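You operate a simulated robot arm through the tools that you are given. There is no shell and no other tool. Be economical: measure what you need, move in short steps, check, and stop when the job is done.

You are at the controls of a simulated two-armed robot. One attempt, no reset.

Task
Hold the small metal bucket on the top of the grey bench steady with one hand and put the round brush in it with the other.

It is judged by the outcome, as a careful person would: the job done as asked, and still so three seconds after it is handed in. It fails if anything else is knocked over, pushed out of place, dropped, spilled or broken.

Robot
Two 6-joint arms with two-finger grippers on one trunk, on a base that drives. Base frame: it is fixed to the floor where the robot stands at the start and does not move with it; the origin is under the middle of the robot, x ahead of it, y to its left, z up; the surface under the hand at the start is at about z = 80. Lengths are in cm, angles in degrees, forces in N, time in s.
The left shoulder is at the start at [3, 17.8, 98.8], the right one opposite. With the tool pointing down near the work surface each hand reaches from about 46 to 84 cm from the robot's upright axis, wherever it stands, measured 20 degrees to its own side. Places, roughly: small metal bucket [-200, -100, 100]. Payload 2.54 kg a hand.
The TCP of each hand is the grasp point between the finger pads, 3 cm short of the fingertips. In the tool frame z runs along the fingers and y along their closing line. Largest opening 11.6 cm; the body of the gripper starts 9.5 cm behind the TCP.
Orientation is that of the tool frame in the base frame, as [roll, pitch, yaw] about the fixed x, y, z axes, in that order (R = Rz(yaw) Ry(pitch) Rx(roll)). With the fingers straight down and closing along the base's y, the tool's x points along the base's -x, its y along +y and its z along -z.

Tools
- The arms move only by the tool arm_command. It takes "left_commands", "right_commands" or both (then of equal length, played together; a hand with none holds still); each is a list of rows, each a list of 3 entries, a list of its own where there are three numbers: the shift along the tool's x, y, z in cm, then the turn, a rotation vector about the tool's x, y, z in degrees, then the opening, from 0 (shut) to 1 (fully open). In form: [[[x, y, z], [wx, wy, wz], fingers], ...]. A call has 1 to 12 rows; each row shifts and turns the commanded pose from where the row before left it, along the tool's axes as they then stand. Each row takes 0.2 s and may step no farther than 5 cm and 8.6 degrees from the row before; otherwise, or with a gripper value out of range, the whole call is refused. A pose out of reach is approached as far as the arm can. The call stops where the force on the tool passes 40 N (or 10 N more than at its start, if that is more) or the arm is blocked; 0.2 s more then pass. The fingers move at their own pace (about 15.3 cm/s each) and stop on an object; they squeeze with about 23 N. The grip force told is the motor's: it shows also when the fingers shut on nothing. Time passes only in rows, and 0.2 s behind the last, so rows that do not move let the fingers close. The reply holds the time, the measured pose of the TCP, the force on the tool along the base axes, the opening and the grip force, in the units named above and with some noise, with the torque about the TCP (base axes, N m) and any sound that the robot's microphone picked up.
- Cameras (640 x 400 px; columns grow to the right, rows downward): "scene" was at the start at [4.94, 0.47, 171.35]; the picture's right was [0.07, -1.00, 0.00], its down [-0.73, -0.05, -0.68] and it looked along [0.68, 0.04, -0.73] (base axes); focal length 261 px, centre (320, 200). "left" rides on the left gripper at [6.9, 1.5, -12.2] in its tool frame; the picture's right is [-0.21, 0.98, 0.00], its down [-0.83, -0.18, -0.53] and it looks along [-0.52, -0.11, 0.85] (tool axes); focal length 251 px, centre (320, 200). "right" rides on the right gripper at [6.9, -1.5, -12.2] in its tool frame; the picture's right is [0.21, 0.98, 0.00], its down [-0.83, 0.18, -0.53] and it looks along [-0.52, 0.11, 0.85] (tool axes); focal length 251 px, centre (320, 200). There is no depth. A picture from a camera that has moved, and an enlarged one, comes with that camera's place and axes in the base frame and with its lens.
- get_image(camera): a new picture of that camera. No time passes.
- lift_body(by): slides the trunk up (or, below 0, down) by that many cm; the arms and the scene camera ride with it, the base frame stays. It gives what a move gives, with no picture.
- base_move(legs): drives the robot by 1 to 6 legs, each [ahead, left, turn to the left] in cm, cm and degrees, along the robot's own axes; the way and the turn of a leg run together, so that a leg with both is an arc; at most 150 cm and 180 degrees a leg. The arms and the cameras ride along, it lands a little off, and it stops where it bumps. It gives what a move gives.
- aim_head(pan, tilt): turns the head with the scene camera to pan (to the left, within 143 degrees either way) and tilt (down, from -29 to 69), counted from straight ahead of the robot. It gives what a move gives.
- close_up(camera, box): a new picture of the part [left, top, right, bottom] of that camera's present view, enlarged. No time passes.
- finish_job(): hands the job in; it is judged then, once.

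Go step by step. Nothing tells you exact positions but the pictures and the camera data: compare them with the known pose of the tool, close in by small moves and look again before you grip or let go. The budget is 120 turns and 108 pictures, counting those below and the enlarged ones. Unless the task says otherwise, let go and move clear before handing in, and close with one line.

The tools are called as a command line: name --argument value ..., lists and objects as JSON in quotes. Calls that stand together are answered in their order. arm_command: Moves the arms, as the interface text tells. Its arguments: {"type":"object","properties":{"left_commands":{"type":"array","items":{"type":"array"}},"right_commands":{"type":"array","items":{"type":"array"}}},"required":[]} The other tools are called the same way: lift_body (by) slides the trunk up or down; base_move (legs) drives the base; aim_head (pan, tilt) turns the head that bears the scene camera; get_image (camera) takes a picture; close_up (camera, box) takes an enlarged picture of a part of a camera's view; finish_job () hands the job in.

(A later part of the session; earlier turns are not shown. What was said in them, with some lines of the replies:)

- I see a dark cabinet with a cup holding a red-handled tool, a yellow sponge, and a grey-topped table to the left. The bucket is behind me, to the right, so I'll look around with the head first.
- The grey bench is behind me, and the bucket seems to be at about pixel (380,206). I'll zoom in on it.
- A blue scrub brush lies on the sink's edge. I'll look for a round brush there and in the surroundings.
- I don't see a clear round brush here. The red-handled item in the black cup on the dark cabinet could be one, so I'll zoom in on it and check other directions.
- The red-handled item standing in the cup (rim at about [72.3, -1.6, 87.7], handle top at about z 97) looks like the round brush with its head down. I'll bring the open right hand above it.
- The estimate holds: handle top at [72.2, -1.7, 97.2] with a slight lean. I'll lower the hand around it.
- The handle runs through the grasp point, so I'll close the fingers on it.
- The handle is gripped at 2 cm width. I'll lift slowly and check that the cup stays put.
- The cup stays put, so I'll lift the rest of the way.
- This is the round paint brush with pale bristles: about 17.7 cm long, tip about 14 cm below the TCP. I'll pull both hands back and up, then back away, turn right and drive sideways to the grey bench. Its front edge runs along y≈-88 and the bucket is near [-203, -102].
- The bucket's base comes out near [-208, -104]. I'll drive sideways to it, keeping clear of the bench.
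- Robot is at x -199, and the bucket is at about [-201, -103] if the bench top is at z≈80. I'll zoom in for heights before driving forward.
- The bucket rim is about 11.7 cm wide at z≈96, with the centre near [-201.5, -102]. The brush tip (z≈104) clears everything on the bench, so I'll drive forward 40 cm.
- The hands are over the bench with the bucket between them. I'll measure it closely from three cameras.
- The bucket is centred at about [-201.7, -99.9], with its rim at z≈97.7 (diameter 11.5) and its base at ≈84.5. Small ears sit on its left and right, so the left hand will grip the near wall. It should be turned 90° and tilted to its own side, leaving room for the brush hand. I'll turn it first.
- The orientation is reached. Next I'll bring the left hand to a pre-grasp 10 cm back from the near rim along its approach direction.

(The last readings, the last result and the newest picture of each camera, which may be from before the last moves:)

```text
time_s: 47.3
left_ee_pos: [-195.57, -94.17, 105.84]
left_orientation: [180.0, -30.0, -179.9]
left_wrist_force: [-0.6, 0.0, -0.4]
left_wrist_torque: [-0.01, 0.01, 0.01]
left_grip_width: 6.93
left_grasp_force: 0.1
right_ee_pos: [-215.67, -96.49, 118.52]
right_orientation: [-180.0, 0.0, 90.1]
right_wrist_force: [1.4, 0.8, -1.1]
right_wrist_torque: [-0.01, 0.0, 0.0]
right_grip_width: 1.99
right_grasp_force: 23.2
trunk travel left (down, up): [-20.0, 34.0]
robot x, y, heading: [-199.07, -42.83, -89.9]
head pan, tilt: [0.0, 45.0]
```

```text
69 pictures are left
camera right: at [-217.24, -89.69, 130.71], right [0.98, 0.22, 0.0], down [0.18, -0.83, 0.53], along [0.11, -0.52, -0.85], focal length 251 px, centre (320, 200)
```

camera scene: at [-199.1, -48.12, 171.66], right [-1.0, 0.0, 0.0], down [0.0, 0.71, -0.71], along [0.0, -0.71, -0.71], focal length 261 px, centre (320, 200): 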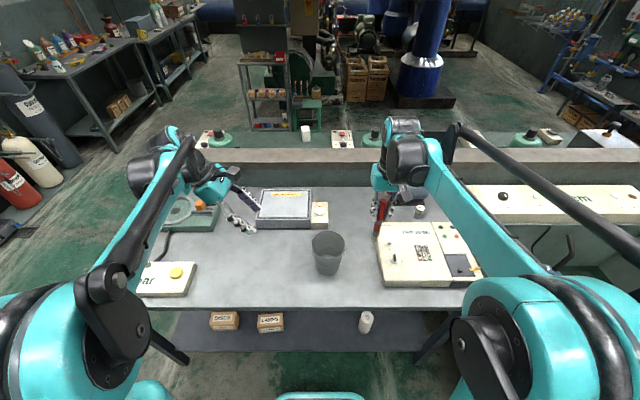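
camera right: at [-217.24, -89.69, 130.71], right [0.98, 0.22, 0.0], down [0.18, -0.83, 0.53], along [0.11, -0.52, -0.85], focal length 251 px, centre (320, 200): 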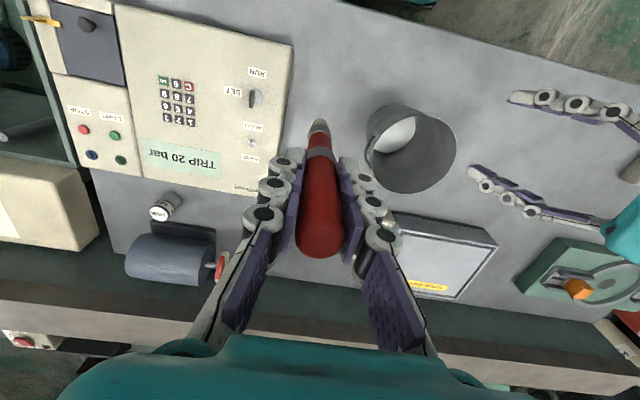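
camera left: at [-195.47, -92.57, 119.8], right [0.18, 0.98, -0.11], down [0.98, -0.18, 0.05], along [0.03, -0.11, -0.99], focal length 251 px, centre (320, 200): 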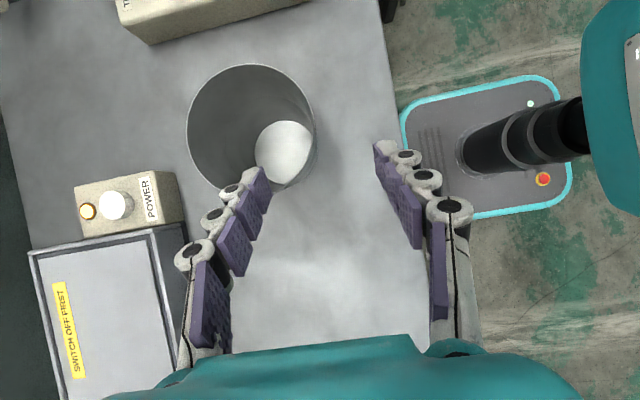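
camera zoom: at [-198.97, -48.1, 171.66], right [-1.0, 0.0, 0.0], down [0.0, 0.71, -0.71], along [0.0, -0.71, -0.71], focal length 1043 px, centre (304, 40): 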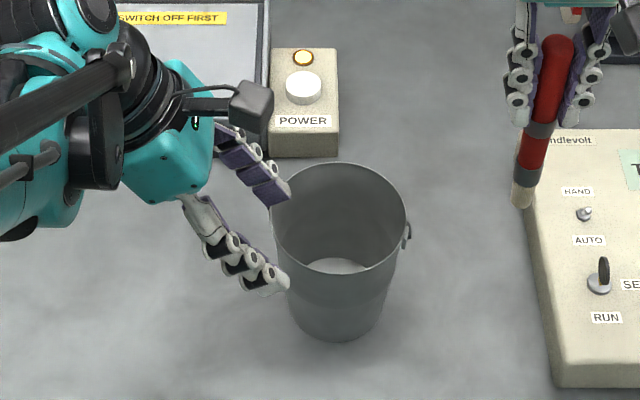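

The left camera gives a rim centre of [-202.2, -99.9, 97.8], which agrees. I'll advance 7 cm along the approach.

arm_command --left_commands '[[[0, 0, 2], [0, 0, 0], 0.5], [[0, 0, 2], [0, 0, 0], 0.5], [[0, 0, 1.5], [0, 0, 0], 0.5], [[0, 0, 1.5], [0, 0, 0], 0.5], [[0, 0, 0], [0, 0, 0], 0.5]]'

close_up --camera "scene" --box '[280, 200, 376, 280]'

get_image --camera "left"

```text
time_s: 48.5
left_ee_pos: [-199.17, -94.27, 99.81]
left_orientation: [179.9, -30.0, -179.9]
left_wrist_force: [-0.3, -0.1, -0.7]
left_wrist_torque: [0.03, 0.0, -0.02]
left_grip_width: 5.76
left_grasp_force: 0.0
right_ee_pos: [-215.81, -96.55, 118.51]
right_orientation: [179.9, 0.0, 90.1]
right_wrist_force: [-0.7, -0.6, 0.4]
right_wrist_torque: [0.0, -0.01, 0.0]
right_grip_width: 1.98
right_grasp_force: 23.5
trunk travel left (down, up): [-20.0, 34.0]
robot x, y, heading: [-199.05, -42.52, -89.9]
head pan, tilt: [0.0, 45.0]
```

```text
5.00 times, centred on (328, 240) of scene
camera zoom: at [-199.02, -48.12, 171.66], right [-1.0, 0.0, 0.0], down [0.0, 0.71, -0.71], along [0.0, -0.71, -0.71], focal length 1303 px, centre (280, 0)
```

zoom: 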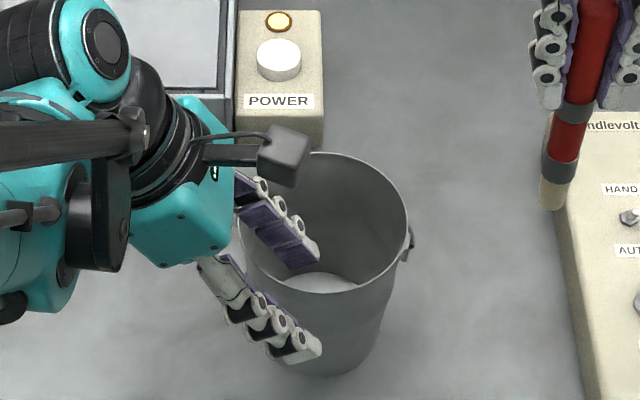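

```text
67 pictures are left
camera left: at [-199.09, -92.56, 113.82], right [0.18, 0.98, -0.11], down [0.98, -0.18, 0.05], along [0.03, -0.11, -0.99], focal length 251 px, centre (320, 200)
```

left: 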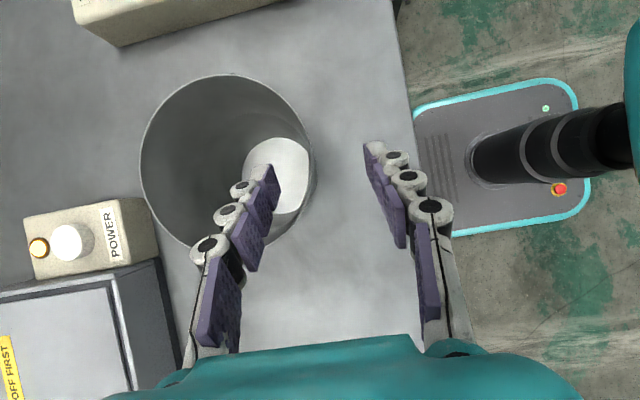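

The near wall is between the fingers. I'll advance the last 3 cm and close gently.

arm_command --left_commands '[[[0, 0.1, 1.5], [0, 0, 0], 0.5], [[0, 0, 1.4], [0, 0, 0], 0.5], [[0, 0, 0], [0, 0, 0], 0.5]]'

get_image --camera "left"

close_up --camera "right" --box '[340, 60, 500, 210]'

```text
time_s: 49.3
left_ee_pos: [-200.73, -93.92, 97.31]
left_orientation: [180.0, -29.9, -179.9]
left_wrist_force: [0.3, -0.7, -0.4]
left_wrist_torque: [0.0, 0.01, -0.01]
left_grip_width: 5.8
left_grasp_force: 0.1
right_ee_pos: [-215.69, -96.55, 118.41]
right_orientation: [180.0, 0.0, 90.1]
right_wrist_force: [0.9, 0.1, -0.1]
right_wrist_torque: [0.02, 0.0, -0.01]
right_grip_width: 1.99
right_grasp_force: 23.0
trunk travel left (down, up): [-20.0, 34.0]
robot x, y, heading: [-199.06, -42.99, -89.8]
head pan, tilt: [0.0, 45.0]
```

```text
66 pictures are left
camera left: at [-200.58, -92.46, 111.29], right [0.18, 0.98, -0.11], down [0.98, -0.18, 0.05], along [0.03, -0.11, -0.99], focal length 251 px, centre (320, 200)
```

left: 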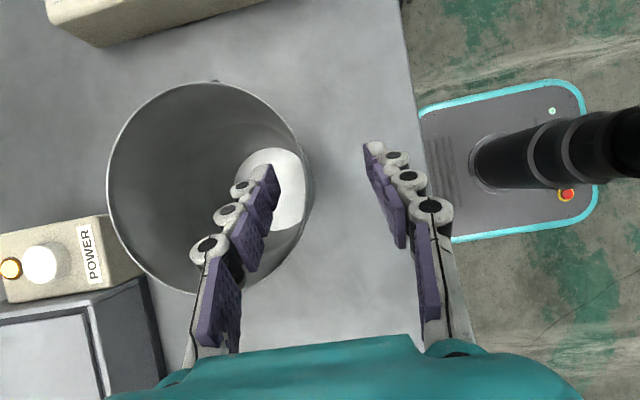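

```text
2.67 times, centred on (420, 135) of right
camera zoom: at [-217.28, -89.72, 130.69], right [0.98, 0.22, 0.0], down [0.18, -0.83, 0.53], along [0.12, -0.52, -0.85], focal length 670 px, centre (53, 373)
```

zoom: 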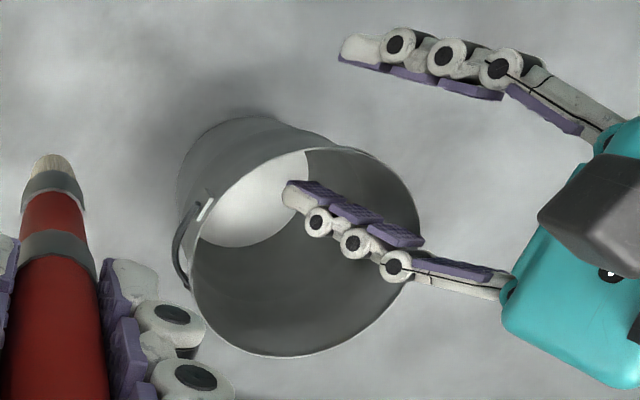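

The wall is at y≈-94.3, so I'll shift 0.4 cm and close the left hand.

arm_command --left_commands '[[[0, -0.4, 0], [0, 0, 0], 0.5], [[0, 0, 0], [0, 0, 0], 0.3], [[0, 0, 0], [0, 0, 0], 0.15], [[0, 0, 0], [0, 0, 0], 0.1], [[0, 0, 0], [0, 0, 0], 0.05], [[0, 0, 0], [0, 0, 0], 0], [[0, 0, 0], [0, 0, 0], 0]]'

get_image --camera "left"

close_up --camera "scene" --box '[280, 200, 376, 280]'

close_up --camera "right" --box '[340, 60, 500, 210]'

```text
time_s: 50.9
left_ee_pos: [-200.76, -94.54, 97.36]
left_orientation: [-180.0, -30.0, -180.0]
left_wrist_force: [-0.6, -3.0, 4.4]
left_wrist_torque: [-0.36, -0.15, -0.06]
left_grip_width: 0.79
left_grasp_force: 22.8
right_ee_pos: [-215.86, -96.53, 118.43]
right_orientation: [-180.0, 0.0, 90.1]
right_wrist_force: [-0.1, 0.0, -0.7]
right_wrist_torque: [0.03, 0.02, 0.01]
right_grip_width: 2.0
right_grasp_force: 22.8
trunk travel left (down, up): [-20.0, 34.0]
robot x, y, heading: [-199.08, -42.9, -89.9]
head pan, tilt: [0.0, 45.0]
```

```text
64 pictures are left
camera left: at [-200.62, -92.95, 111.29], right [0.18, 0.98, -0.11], down [0.98, -0.18, 0.05], along [0.03, -0.11, -0.99], focal length 251 px, centre (320, 200)
```

left: 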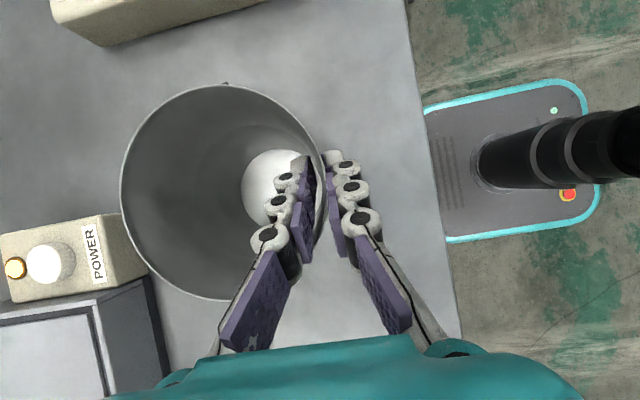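

```text
5.00 times, centred on (328, 240) of scene
camera zoom: at [-199.05, -48.15, 171.66], right [-1.0, 0.0, 0.0], down [0.0, 0.71, -0.71], along [0.0, -0.71, -0.71], focal length 1303 px, centre (280, 0)
```

zoom: 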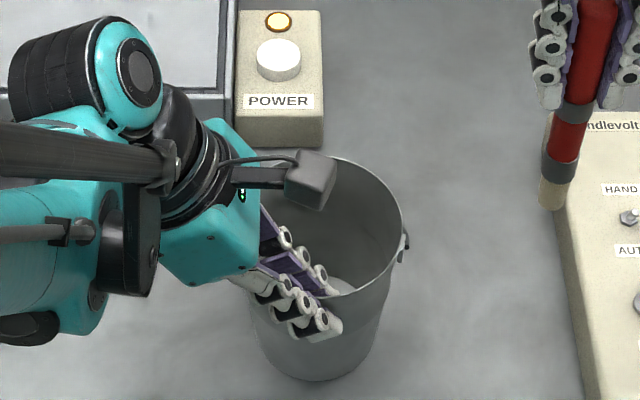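

```text
2.67 times, centred on (420, 135) of right
camera zoom: at [-217.3, -89.73, 130.69], right [0.98, 0.22, 0.0], down [0.18, -0.83, 0.53], along [0.12, -0.52, -0.85], focal length 670 px, centre (53, 373)
```

zoom: 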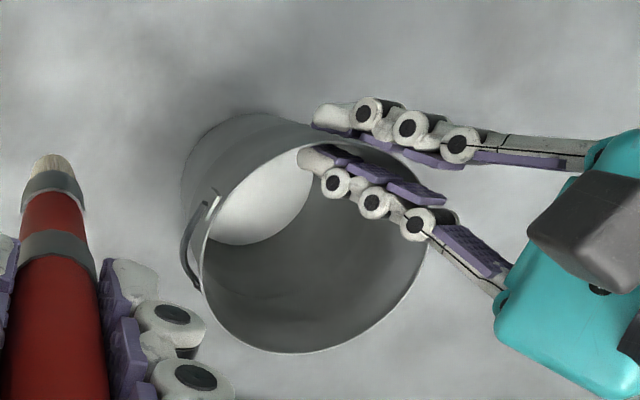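

The bucket is held at its near wall and hasn't moved. Now I'll tilt the right hand 15° outward and bring the brush tip to just above the bucket mouth.

arm_command --right_commands '[[[0, 0, 0], [-5, 0, 0], 0], [[0, 0, 0], [-5, 0, 0], 0], [[0, 0, 0], [-5, 0, 0], 0], [[-1.45, 1.65, 0], [0, 0, 0], 0], [[-1.45, 1.65, 0], [0, 0, 0], 0], [[-1.45, 1.65, 0], [0, 0, 0], 0], [[-1.45, 1.65, 0], [0, 0, 0], 0], [[0, 0, 2.3], [0, 0, 0], 0], [[0, 0, 2.3], [0, 0, 0], 0], [[0, 0, 0], [0, 0, 0], 0]]'

get_image --camera "scene"

get_image --camera "left"

get_image --camera "right"

close_up --camera "scene" --box '[270, 160, 398, 280]'

```text
time_s: 53.1
left_ee_pos: [-200.75, -94.41, 97.29]
left_orientation: [-179.9, -29.9, -180.0]
left_wrist_force: [-1.0, -0.2, 6.5]
left_wrist_torque: [-0.28, -0.04, -0.12]
left_grip_width: 0.8
left_grasp_force: 23.3
right_ee_pos: [-208.42, -102.24, 115.91]
right_orientation: [164.9, 0.0, 90.1]
right_wrist_force: [0.0, -0.4, -0.5]
right_wrist_torque: [-0.01, 0.01, -0.01]
right_grip_width: 1.99
right_grasp_force: 23.3
trunk travel left (down, up): [-20.0, 34.0]
robot x, y, heading: [-198.7, -42.96, -89.9]
head pan, tilt: [0.0, 45.0]
```

```text
61 pictures are left
camera scene: at [-199.07, -48.11, 171.66], right [-1.0, 0.0, 0.0], down [0.0, 0.71, -0.71], along [0.0, -0.71, -0.71], focal length 261 px, centre (320, 200)
```

scene: 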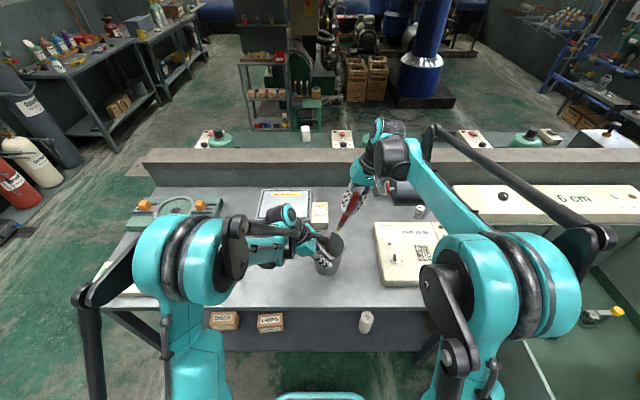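

```text
60 pictures are left
camera left: at [-200.64, -92.92, 111.29], right [0.18, 0.98, -0.11], down [0.98, -0.18, 0.05], along [0.03, -0.11, -0.99], focal length 251 px, centre (320, 200)
```

left: 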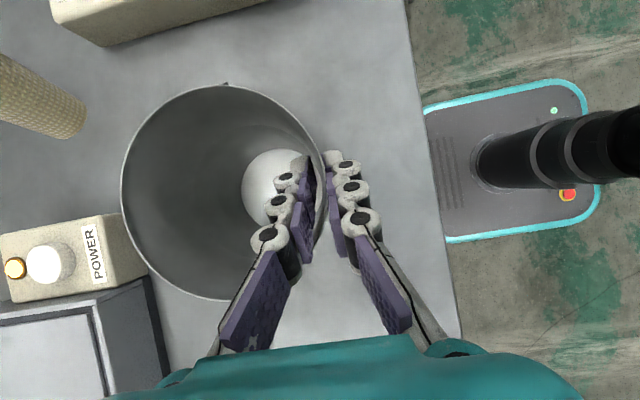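

```text
59 pictures are left
camera right: at [-212.95, -95.42, 127.17], right [0.94, 0.22, 0.25], down [0.04, -0.83, 0.56], along [0.33, -0.52, -0.79], focal length 251 px, centre (320, 200)
```

right: 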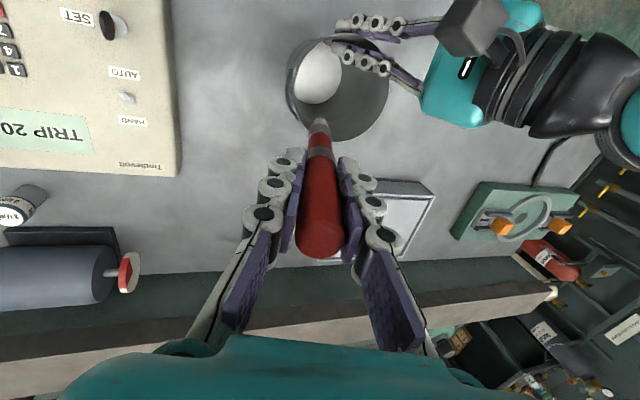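

```text
3.33 times, centred on (334, 220) of scene
camera zoom: at [-199.07, -48.11, 171.66], right [-1.0, 0.0, 0.0], down [0.0, 0.71, -0.71], along [0.0, -0.71, -0.71], focal length 869 px, centre (273, 133)
```

zoom: 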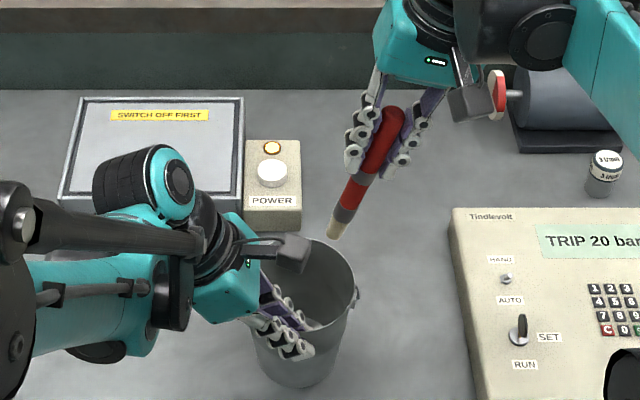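

The brush tip is at [-204.9, -102.3, 102.8], right on line into the bucket. I'll lower it 10 cm along its axis.

arm_command --right_commands '[[[0, 0, 1.7], [0, 0, 0], 0], [[0, 0, 1.7], [0, 0, 0], 0], [[0, 0, 1.7], [0, 0, 0], 0], [[0, 0, 1.7], [0, 0, 0], 0], [[0, 0, 1.7], [0, 0, 0], 0], [[0, 0, 1.5], [0, 0, 0], 0], [[0, 0, 0], [0, 0, 0], 0]]'

get_image --camera "left"

get_image --camera "right"

close_up --camera "scene" --box '[270, 160, 398, 280]'

```text
time_s: 54.7
left_ee_pos: [-200.79, -94.59, 97.41]
left_orientation: [-180.0, -30.0, 180.0]
left_wrist_force: [-1.6, -1.0, 6.1]
left_wrist_torque: [-0.29, -0.08, -0.13]
left_grip_width: 0.8
left_grasp_force: 22.3
right_ee_pos: [-205.56, -102.49, 106.17]
right_orientation: [165.0, 0.0, 90.2]
right_wrist_force: [0.2, -0.3, 0.0]
right_wrist_torque: [0.04, 0.02, 0.0]
right_grip_width: 1.96
right_grasp_force: 23.2
trunk travel left (down, up): [-20.0, 34.0]
robot x, y, heading: [-198.92, -43.03, -89.9]
head pan, tilt: [0.0, 45.0]
```

```text
57 pictures are left
camera left: at [-200.63, -92.92, 111.29], right [0.18, 0.98, -0.11], down [0.98, -0.18, 0.05], along [0.03, -0.11, -0.99], focal length 251 px, centre (320, 200)
```

left: 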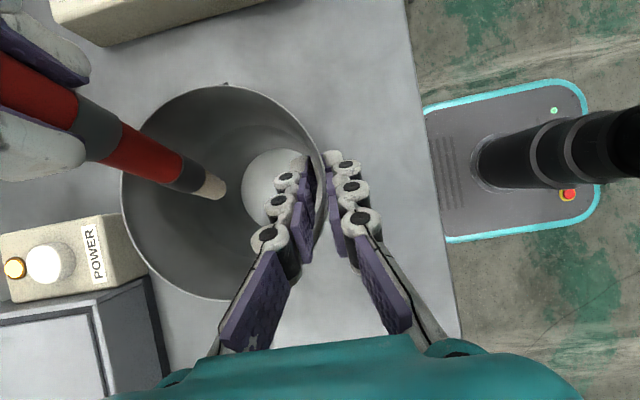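

```text
56 pictures are left
camera right: at [-210.3, -95.58, 117.51], right [0.94, 0.22, 0.25], down [0.04, -0.83, 0.56], along [0.33, -0.52, -0.79], focal length 251 px, centre (320, 200)
```

right: 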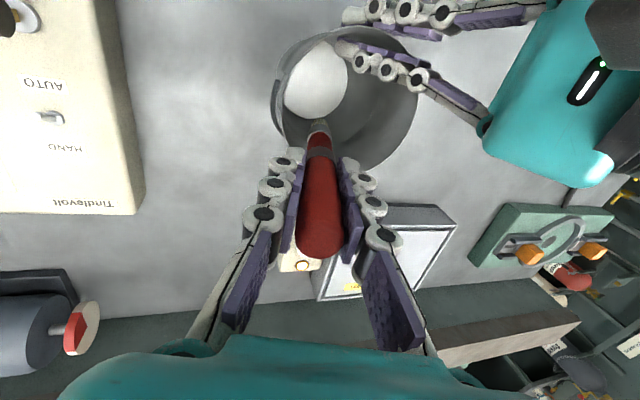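

```text
3.33 times, centred on (334, 220) of scene
camera zoom: at [-199.06, -48.11, 171.66], right [-1.0, 0.0, 0.0], down [0.0, 0.71, -0.71], along [0.0, -0.71, -0.71], focal length 869 px, centre (273, 133)
```

zoom: 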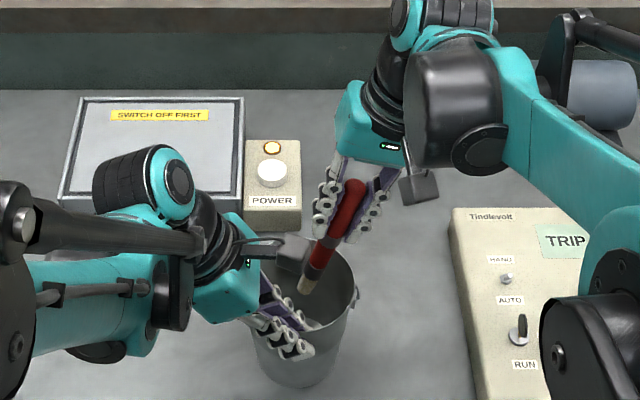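

Clearance is good. I'll go down 5 cm more.

arm_command --right_commands '[[[0, 0, 1.3], [0, 0, 0], 0], [[0, 0, 1.3], [0, 0, 0], 0], [[0, 0, 1.2], [0, 0, 0], 0], [[0, 0, 1.2], [0, 0, 0], 0], [[0, 0, 0], [0, 0, 0], 0]]'

get_image --camera "left"

get_image --camera "right"

close_up --camera "scene" --box '[270, 160, 398, 280]'

```text
time_s: 55.7
left_ee_pos: [-200.75, -94.32, 97.24]
left_orientation: [-179.9, -30.0, 179.9]
left_wrist_force: [-3.0, -1.1, 0.2]
left_wrist_torque: [-0.27, -0.33, -0.16]
left_grip_width: 0.79
left_grasp_force: 22.8
right_ee_pos: [-204.54, -102.31, 101.86]
right_orientation: [164.9, 0.1, 90.0]
right_wrist_force: [-1.8, 0.3, 18.6]
right_wrist_torque: [-0.19, 0.28, -0.01]
right_grip_width: 1.99
right_grasp_force: 23.2
trunk travel left (down, up): [-20.0, 34.0]
robot x, y, heading: [-199.16, -42.98, -90.0]
head pan, tilt: [0.0, 45.0]
stopped in row 5 (right hand): the force on the tool passed its limit at 64 N (the readings are from after the stop); the commanded pose is now the measured one
```

```text
54 pictures are left
camera left: at [-200.64, -92.87, 111.29], right [0.19, 0.98, -0.11], down [0.98, -0.18, 0.05], along [0.03, -0.12, -0.99], focal length 251 px, centre (320, 200)
```

left: 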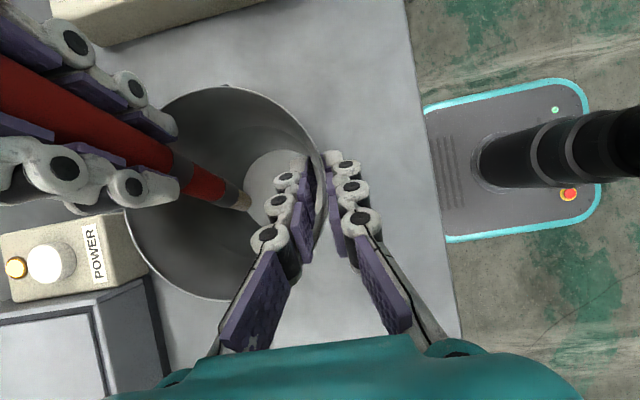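

```text
53 pictures are left
camera right: at [-209.04, -95.48, 113.17], right [0.94, 0.21, 0.25], down [0.04, -0.82, 0.57], along [0.33, -0.52, -0.79], focal length 251 px, centre (320, 200)
```

right: 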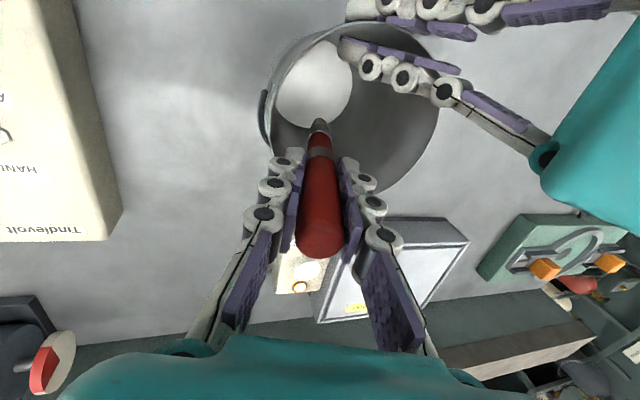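

```text
3.33 times, centred on (334, 220) of scene
camera zoom: at [-199.04, -47.98, 171.68], right [-1.0, 0.0, 0.0], down [0.0, 0.71, -0.71], along [0.0, -0.71, -0.71], focal length 869 px, centre (273, 133)
```

zoom: 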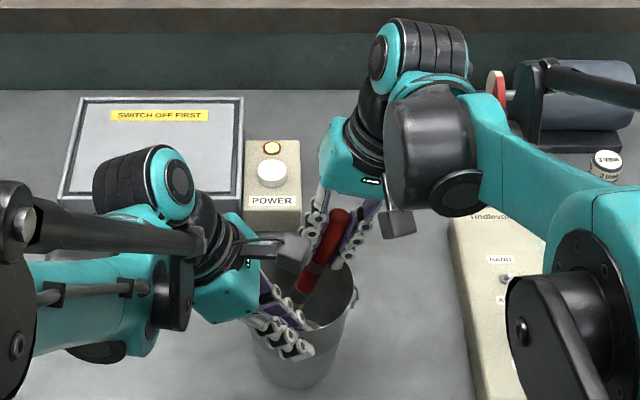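

The brush has touched the bottom of the bucket and the bucket hasn't moved. The right fingertips are just above the rim, so I'll back off slightly to relieve the force and open.

arm_command --right_commands '[[[0, 0, -0.3], [0, 0, 0], 0], [[0, 0, -0.2], [0, 0, 0], 0], [[0, 0, 0], [0, 0, 0], 0.25], [[0, 0, 0], [0, 0, 0], 0.35], [[0, 0, 0], [0, 0, 0], 0.35], [[0, 0, 0], [0, 0, 0], 0.35]]'

get_image --camera "left"

get_image --camera "right"

close_up --camera "scene" --box '[270, 160, 398, 280]'

```text
time_s: 57.1
left_ee_pos: [-200.78, -94.44, 97.25]
left_orientation: [-179.9, -29.9, -179.9]
left_wrist_force: [-2.3, 5.8, 12.2]
left_wrist_torque: [-0.16, 0.44, -0.19]
left_grip_width: 0.79
left_grasp_force: 22.7
right_ee_pos: [-204.43, -102.37, 102.19]
right_orientation: [165.0, 0.2, 89.9]
right_wrist_force: [0.0, 0.2, -0.1]
right_wrist_torque: [0.0, 0.05, 0.02]
right_grip_width: 4.06
right_grasp_force: 0.0
trunk travel left (down, up): [-20.0, 34.0]
robot x, y, heading: [-199.02, -42.92, -89.7]
head pan, tilt: [0.0, 45.0]
```

```text
51 pictures are left
camera left: at [-200.64, -92.86, 111.27], right [0.19, 0.98, -0.11], down [0.98, -0.18, 0.05], along [0.03, -0.12, -0.99], focal length 251 px, centre (320, 200)
```

left: 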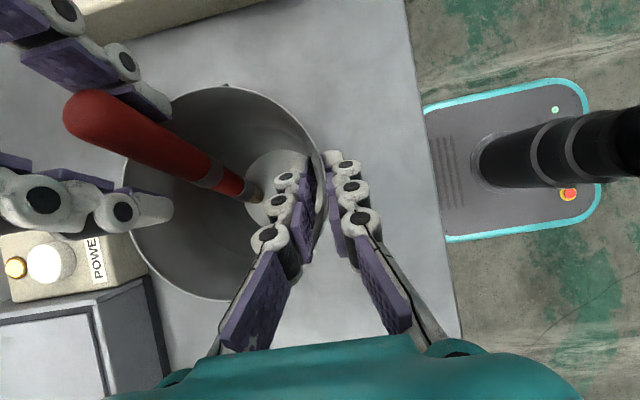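

```text
50 pictures are left
camera right: at [-209.12, -95.48, 113.59], right [0.94, 0.21, 0.25], down [0.04, -0.82, 0.57], along [0.33, -0.52, -0.79], focal length 251 px, centre (320, 200)
```

right: 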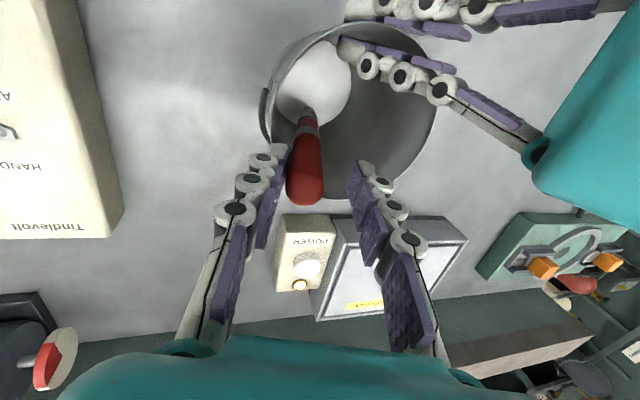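

```text
3.33 times, centred on (334, 220) of scene
camera zoom: at [-199.06, -47.96, 171.67], right [-1.0, 0.0, 0.0], down [0.0, 0.71, -0.71], along [0.0, -0.71, -0.71], focal length 869 px, centre (273, 133)
```

zoom: 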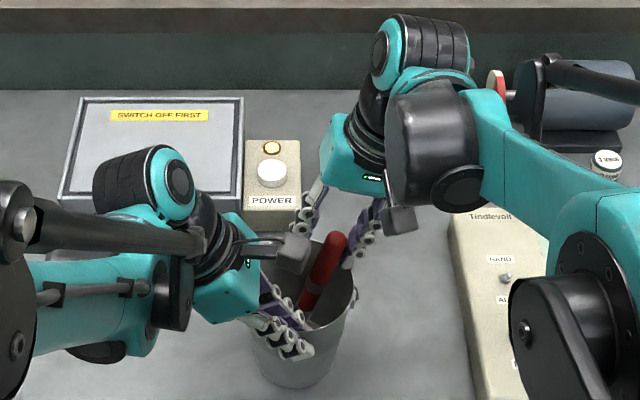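

The brush rests in the bucket, leaning on the far-right rim, with the bucket steady. I'll withdraw the right hand straight back along its axis.

arm_command --right_commands '[[[0, 0, -0.8], [0, 0, 0], 0.38], [[0, 0, -1], [0, 0, 0], 0.4], [[0, 0, -1.5], [0, 0, 0], 0.4], [[0, 0, -2], [0, 0, 0], 0.4], [[0, 0, -3], [0, 0, 0], 0.4], [[0, 0, -3], [0, 0, 0], 0.4], [[0, 0, -3], [0, 0, 0], 0.4], [[0, -2, -3], [0, 0, 0], 0.4], [[0, 0, 0], [0, 0, 0], 0.4]]'

get_image --camera "left"

get_image --camera "right"

close_up --camera "scene" --box '[270, 160, 398, 280]'

```text
time_s: 59.1
left_ee_pos: [-200.67, -94.48, 97.3]
left_orientation: [-179.8, -29.7, -179.9]
left_wrist_force: [-0.8, 4.5, 12.2]
left_wrist_torque: [-0.27, 0.02, -0.16]
left_grip_width: 0.79
left_grasp_force: 23.1
right_ee_pos: [-211.01, -102.23, 118.31]
right_orientation: [165.0, 0.2, 90.0]
right_wrist_force: [-0.5, 0.7, 0.6]
right_wrist_torque: [0.0, -0.04, 0.01]
right_grip_width: 4.65
right_grasp_force: 0.1
trunk travel left (down, up): [-20.0, 34.0]
robot x, y, heading: [-199.2, -43.08, -90.2]
head pan, tilt: [0.0, 45.0]
```

```text
48 pictures are left
camera left: at [-200.64, -92.88, 111.26], right [0.19, 0.98, -0.11], down [0.98, -0.18, 0.05], along [0.03, -0.12, -0.99], focal length 251 px, centre (320, 200)
```

left: 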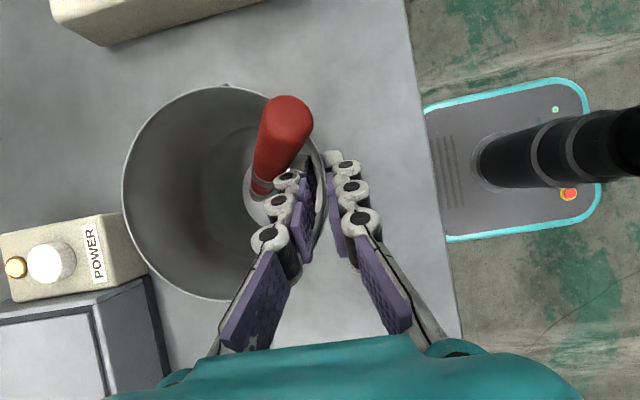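

```text
47 pictures are left
camera right: at [-215.57, -95.4, 129.7], right [0.94, 0.21, 0.25], down [0.04, -0.82, 0.57], along [0.33, -0.52, -0.79], focal length 251 px, centre (320, 200)
```

right: 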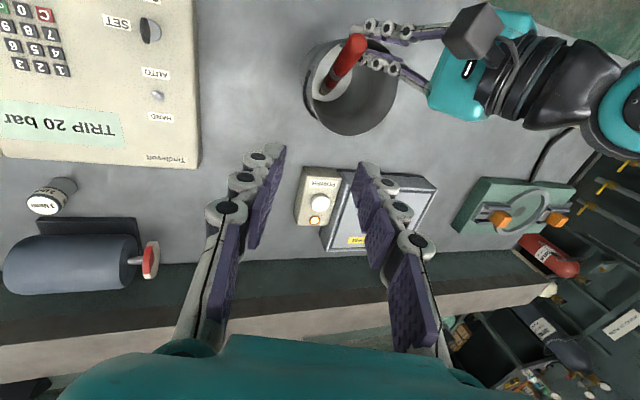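

```text
3.33 times, centred on (334, 220) of scene
camera zoom: at [-199.07, -47.98, 171.67], right [-1.0, 0.0, 0.0], down [0.0, 0.71, -0.71], along [0.0, -0.71, -0.71], focal length 869 px, centre (273, 133)
```

zoom: 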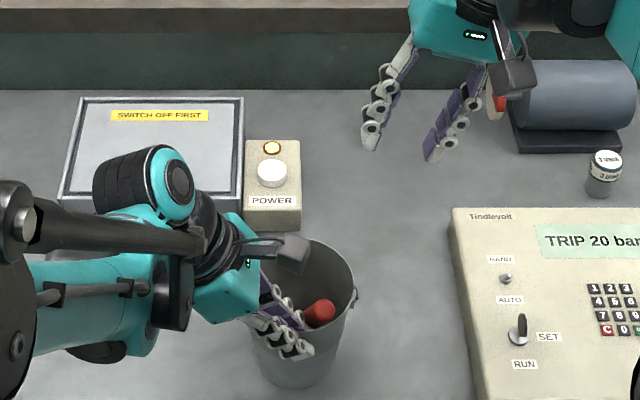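

The brush tipped over and now leans inside the bucket on the near rim, next to the left fingers. I'll open the left hand only slightly, so as not to shove the brush, and back out along its axis.

arm_command --left_commands '[[[0, 0, 0], [0, 0, 0], 0.09], [[0, 0, 0], [0, 0, 0], 0.11], [[0, 0, 0], [0, 0, 0], 0.13], [[0, 0, 0], [0, 0, 0], 0.13], [[0, 0, 0], [0, 0, 0], 0.13]]'

close_up --camera "left" --box '[100, 60, 400, 260]'

close_up --camera "right" --box '[280, 0, 480, 150]'

```text
time_s: 60.3
left_ee_pos: [-200.79, -94.61, 97.1]
left_orientation: [-179.9, -30.0, -180.0]
left_wrist_force: [-1.3, 0.1, 0.1]
left_wrist_torque: [0.02, 0.0, 0.0]
left_grip_width: 1.52
left_grasp_force: 0.1
right_ee_pos: [-210.89, -102.38, 118.26]
right_orientation: [165.1, 0.1, 89.9]
right_wrist_force: [0.0, -0.4, -0.4]
right_wrist_torque: [-0.02, -0.02, 0.0]
right_grip_width: 4.66
right_grasp_force: 0.0
trunk travel left (down, up): [-20.0, 34.0]
robot x, y, heading: [-198.82, -43.24, -90.0]
head pan, tilt: [0.0, 45.0]
```

```text
2.00 times, centred on (250, 160) of left
camera zoom: at [-200.62, -93.0, 111.2], right [0.18, 0.98, -0.11], down [0.98, -0.18, 0.05], along [0.03, -0.12, -0.99], focal length 503 px, centre (460, 280)
```

zoom: 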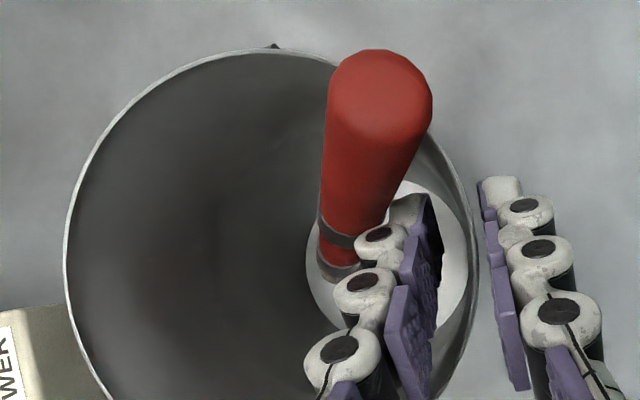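

```text
2.67 times, centred on (380, 75) of right
camera zoom: at [-215.53, -95.55, 129.61], right [0.94, 0.21, 0.25], down [0.04, -0.82, 0.56], along [0.33, -0.52, -0.79], focal length 670 px, centre (160, 533)
```

zoom: 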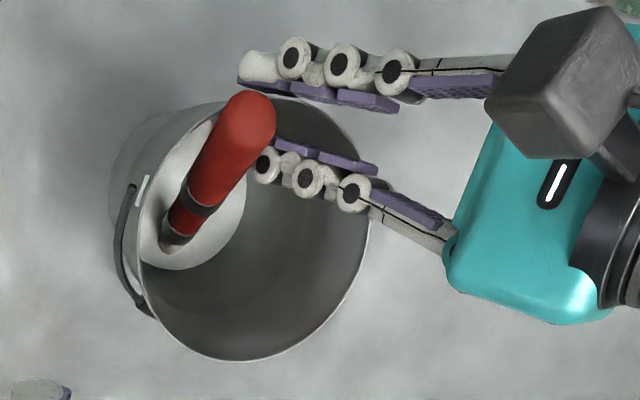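

The left fingers are clear of the wall on both sides. I'll back out up and to the left, away from the brush.

arm_command --left_commands '[[[0, 0, -1], [0, 0, 0], 0.13], [[0, 0, -1], [0, 0, 0], 0.13], [[0, 0, -1.5], [0, 0, 0], 0.13], [[0, 0, -2], [0, 0, 0], 0.13], [[0, 0, -3], [0, 0, 0], 0.13], [[0, 0, -3], [0, 0, 0], 0.13], [[0, 0, -3], [0, 0, 0], 0.13], [[0, 0, -3], [0, 0, 0], 0.13], [[0, 0, 0], [0, 0, 0], 0.13]]'

get_image --camera "left"

close_up --camera "scene" --box '[260, 160, 404, 280]'

```text
time_s: 62.3
left_ee_pos: [-191.92, -94.76, 112.47]
left_orientation: [-180.0, -29.9, 180.0]
left_wrist_force: [0.2, 0.3, 0.3]
left_wrist_torque: [0.04, 0.02, 0.02]
left_grip_width: 1.52
left_grasp_force: 0.0
right_ee_pos: [-211.01, -102.39, 118.25]
right_orientation: [165.0, 0.1, 89.9]
right_wrist_force: [0.5, -0.9, 0.0]
right_wrist_torque: [0.01, -0.01, -0.01]
right_grip_width: 4.64
right_grasp_force: 0.1
trunk travel left (down, up): [-20.0, 34.0]
robot x, y, heading: [-199.07, -42.81, -90.1]
head pan, tilt: [0.0, 45.0]
```

```text
43 pictures are left
camera left: at [-191.89, -93.06, 126.46], right [0.19, 0.98, -0.11], down [0.98, -0.18, 0.05], along [0.03, -0.12, -0.99], focal length 251 px, centre (320, 200)
```

left: 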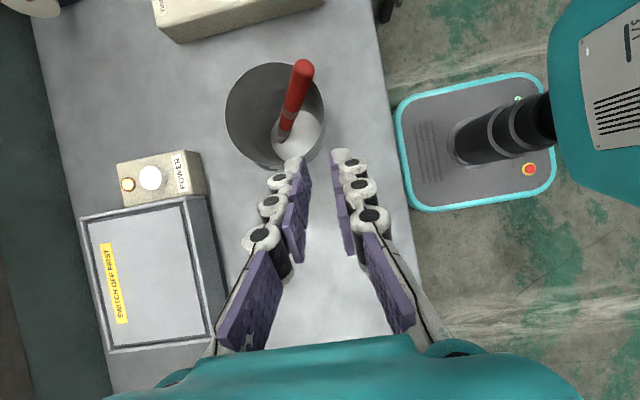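

```text
3.33 times, centred on (332, 220) of scene
camera zoom: at [-199.06, -48.21, 171.65], right [-1.0, 0.0, 0.0], down [0.0, 0.71, -0.71], along [0.0, -0.71, -0.71], focal length 869 px, centre (280, 133)
```

zoom: 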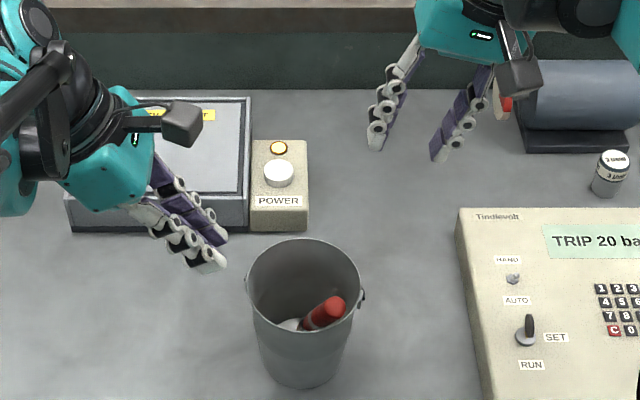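

The brush stands in the upright bucket, leaning on its rim. Both hands are clear and nothing else was disturbed, so I'm handing in.

finish_job

```text
The job is handed in.
```

The round brush is in the small metal bucket on the grey bench: the left hand held the bucket steady while the right hand put the brush in, and both hands have since let go and moved clear.
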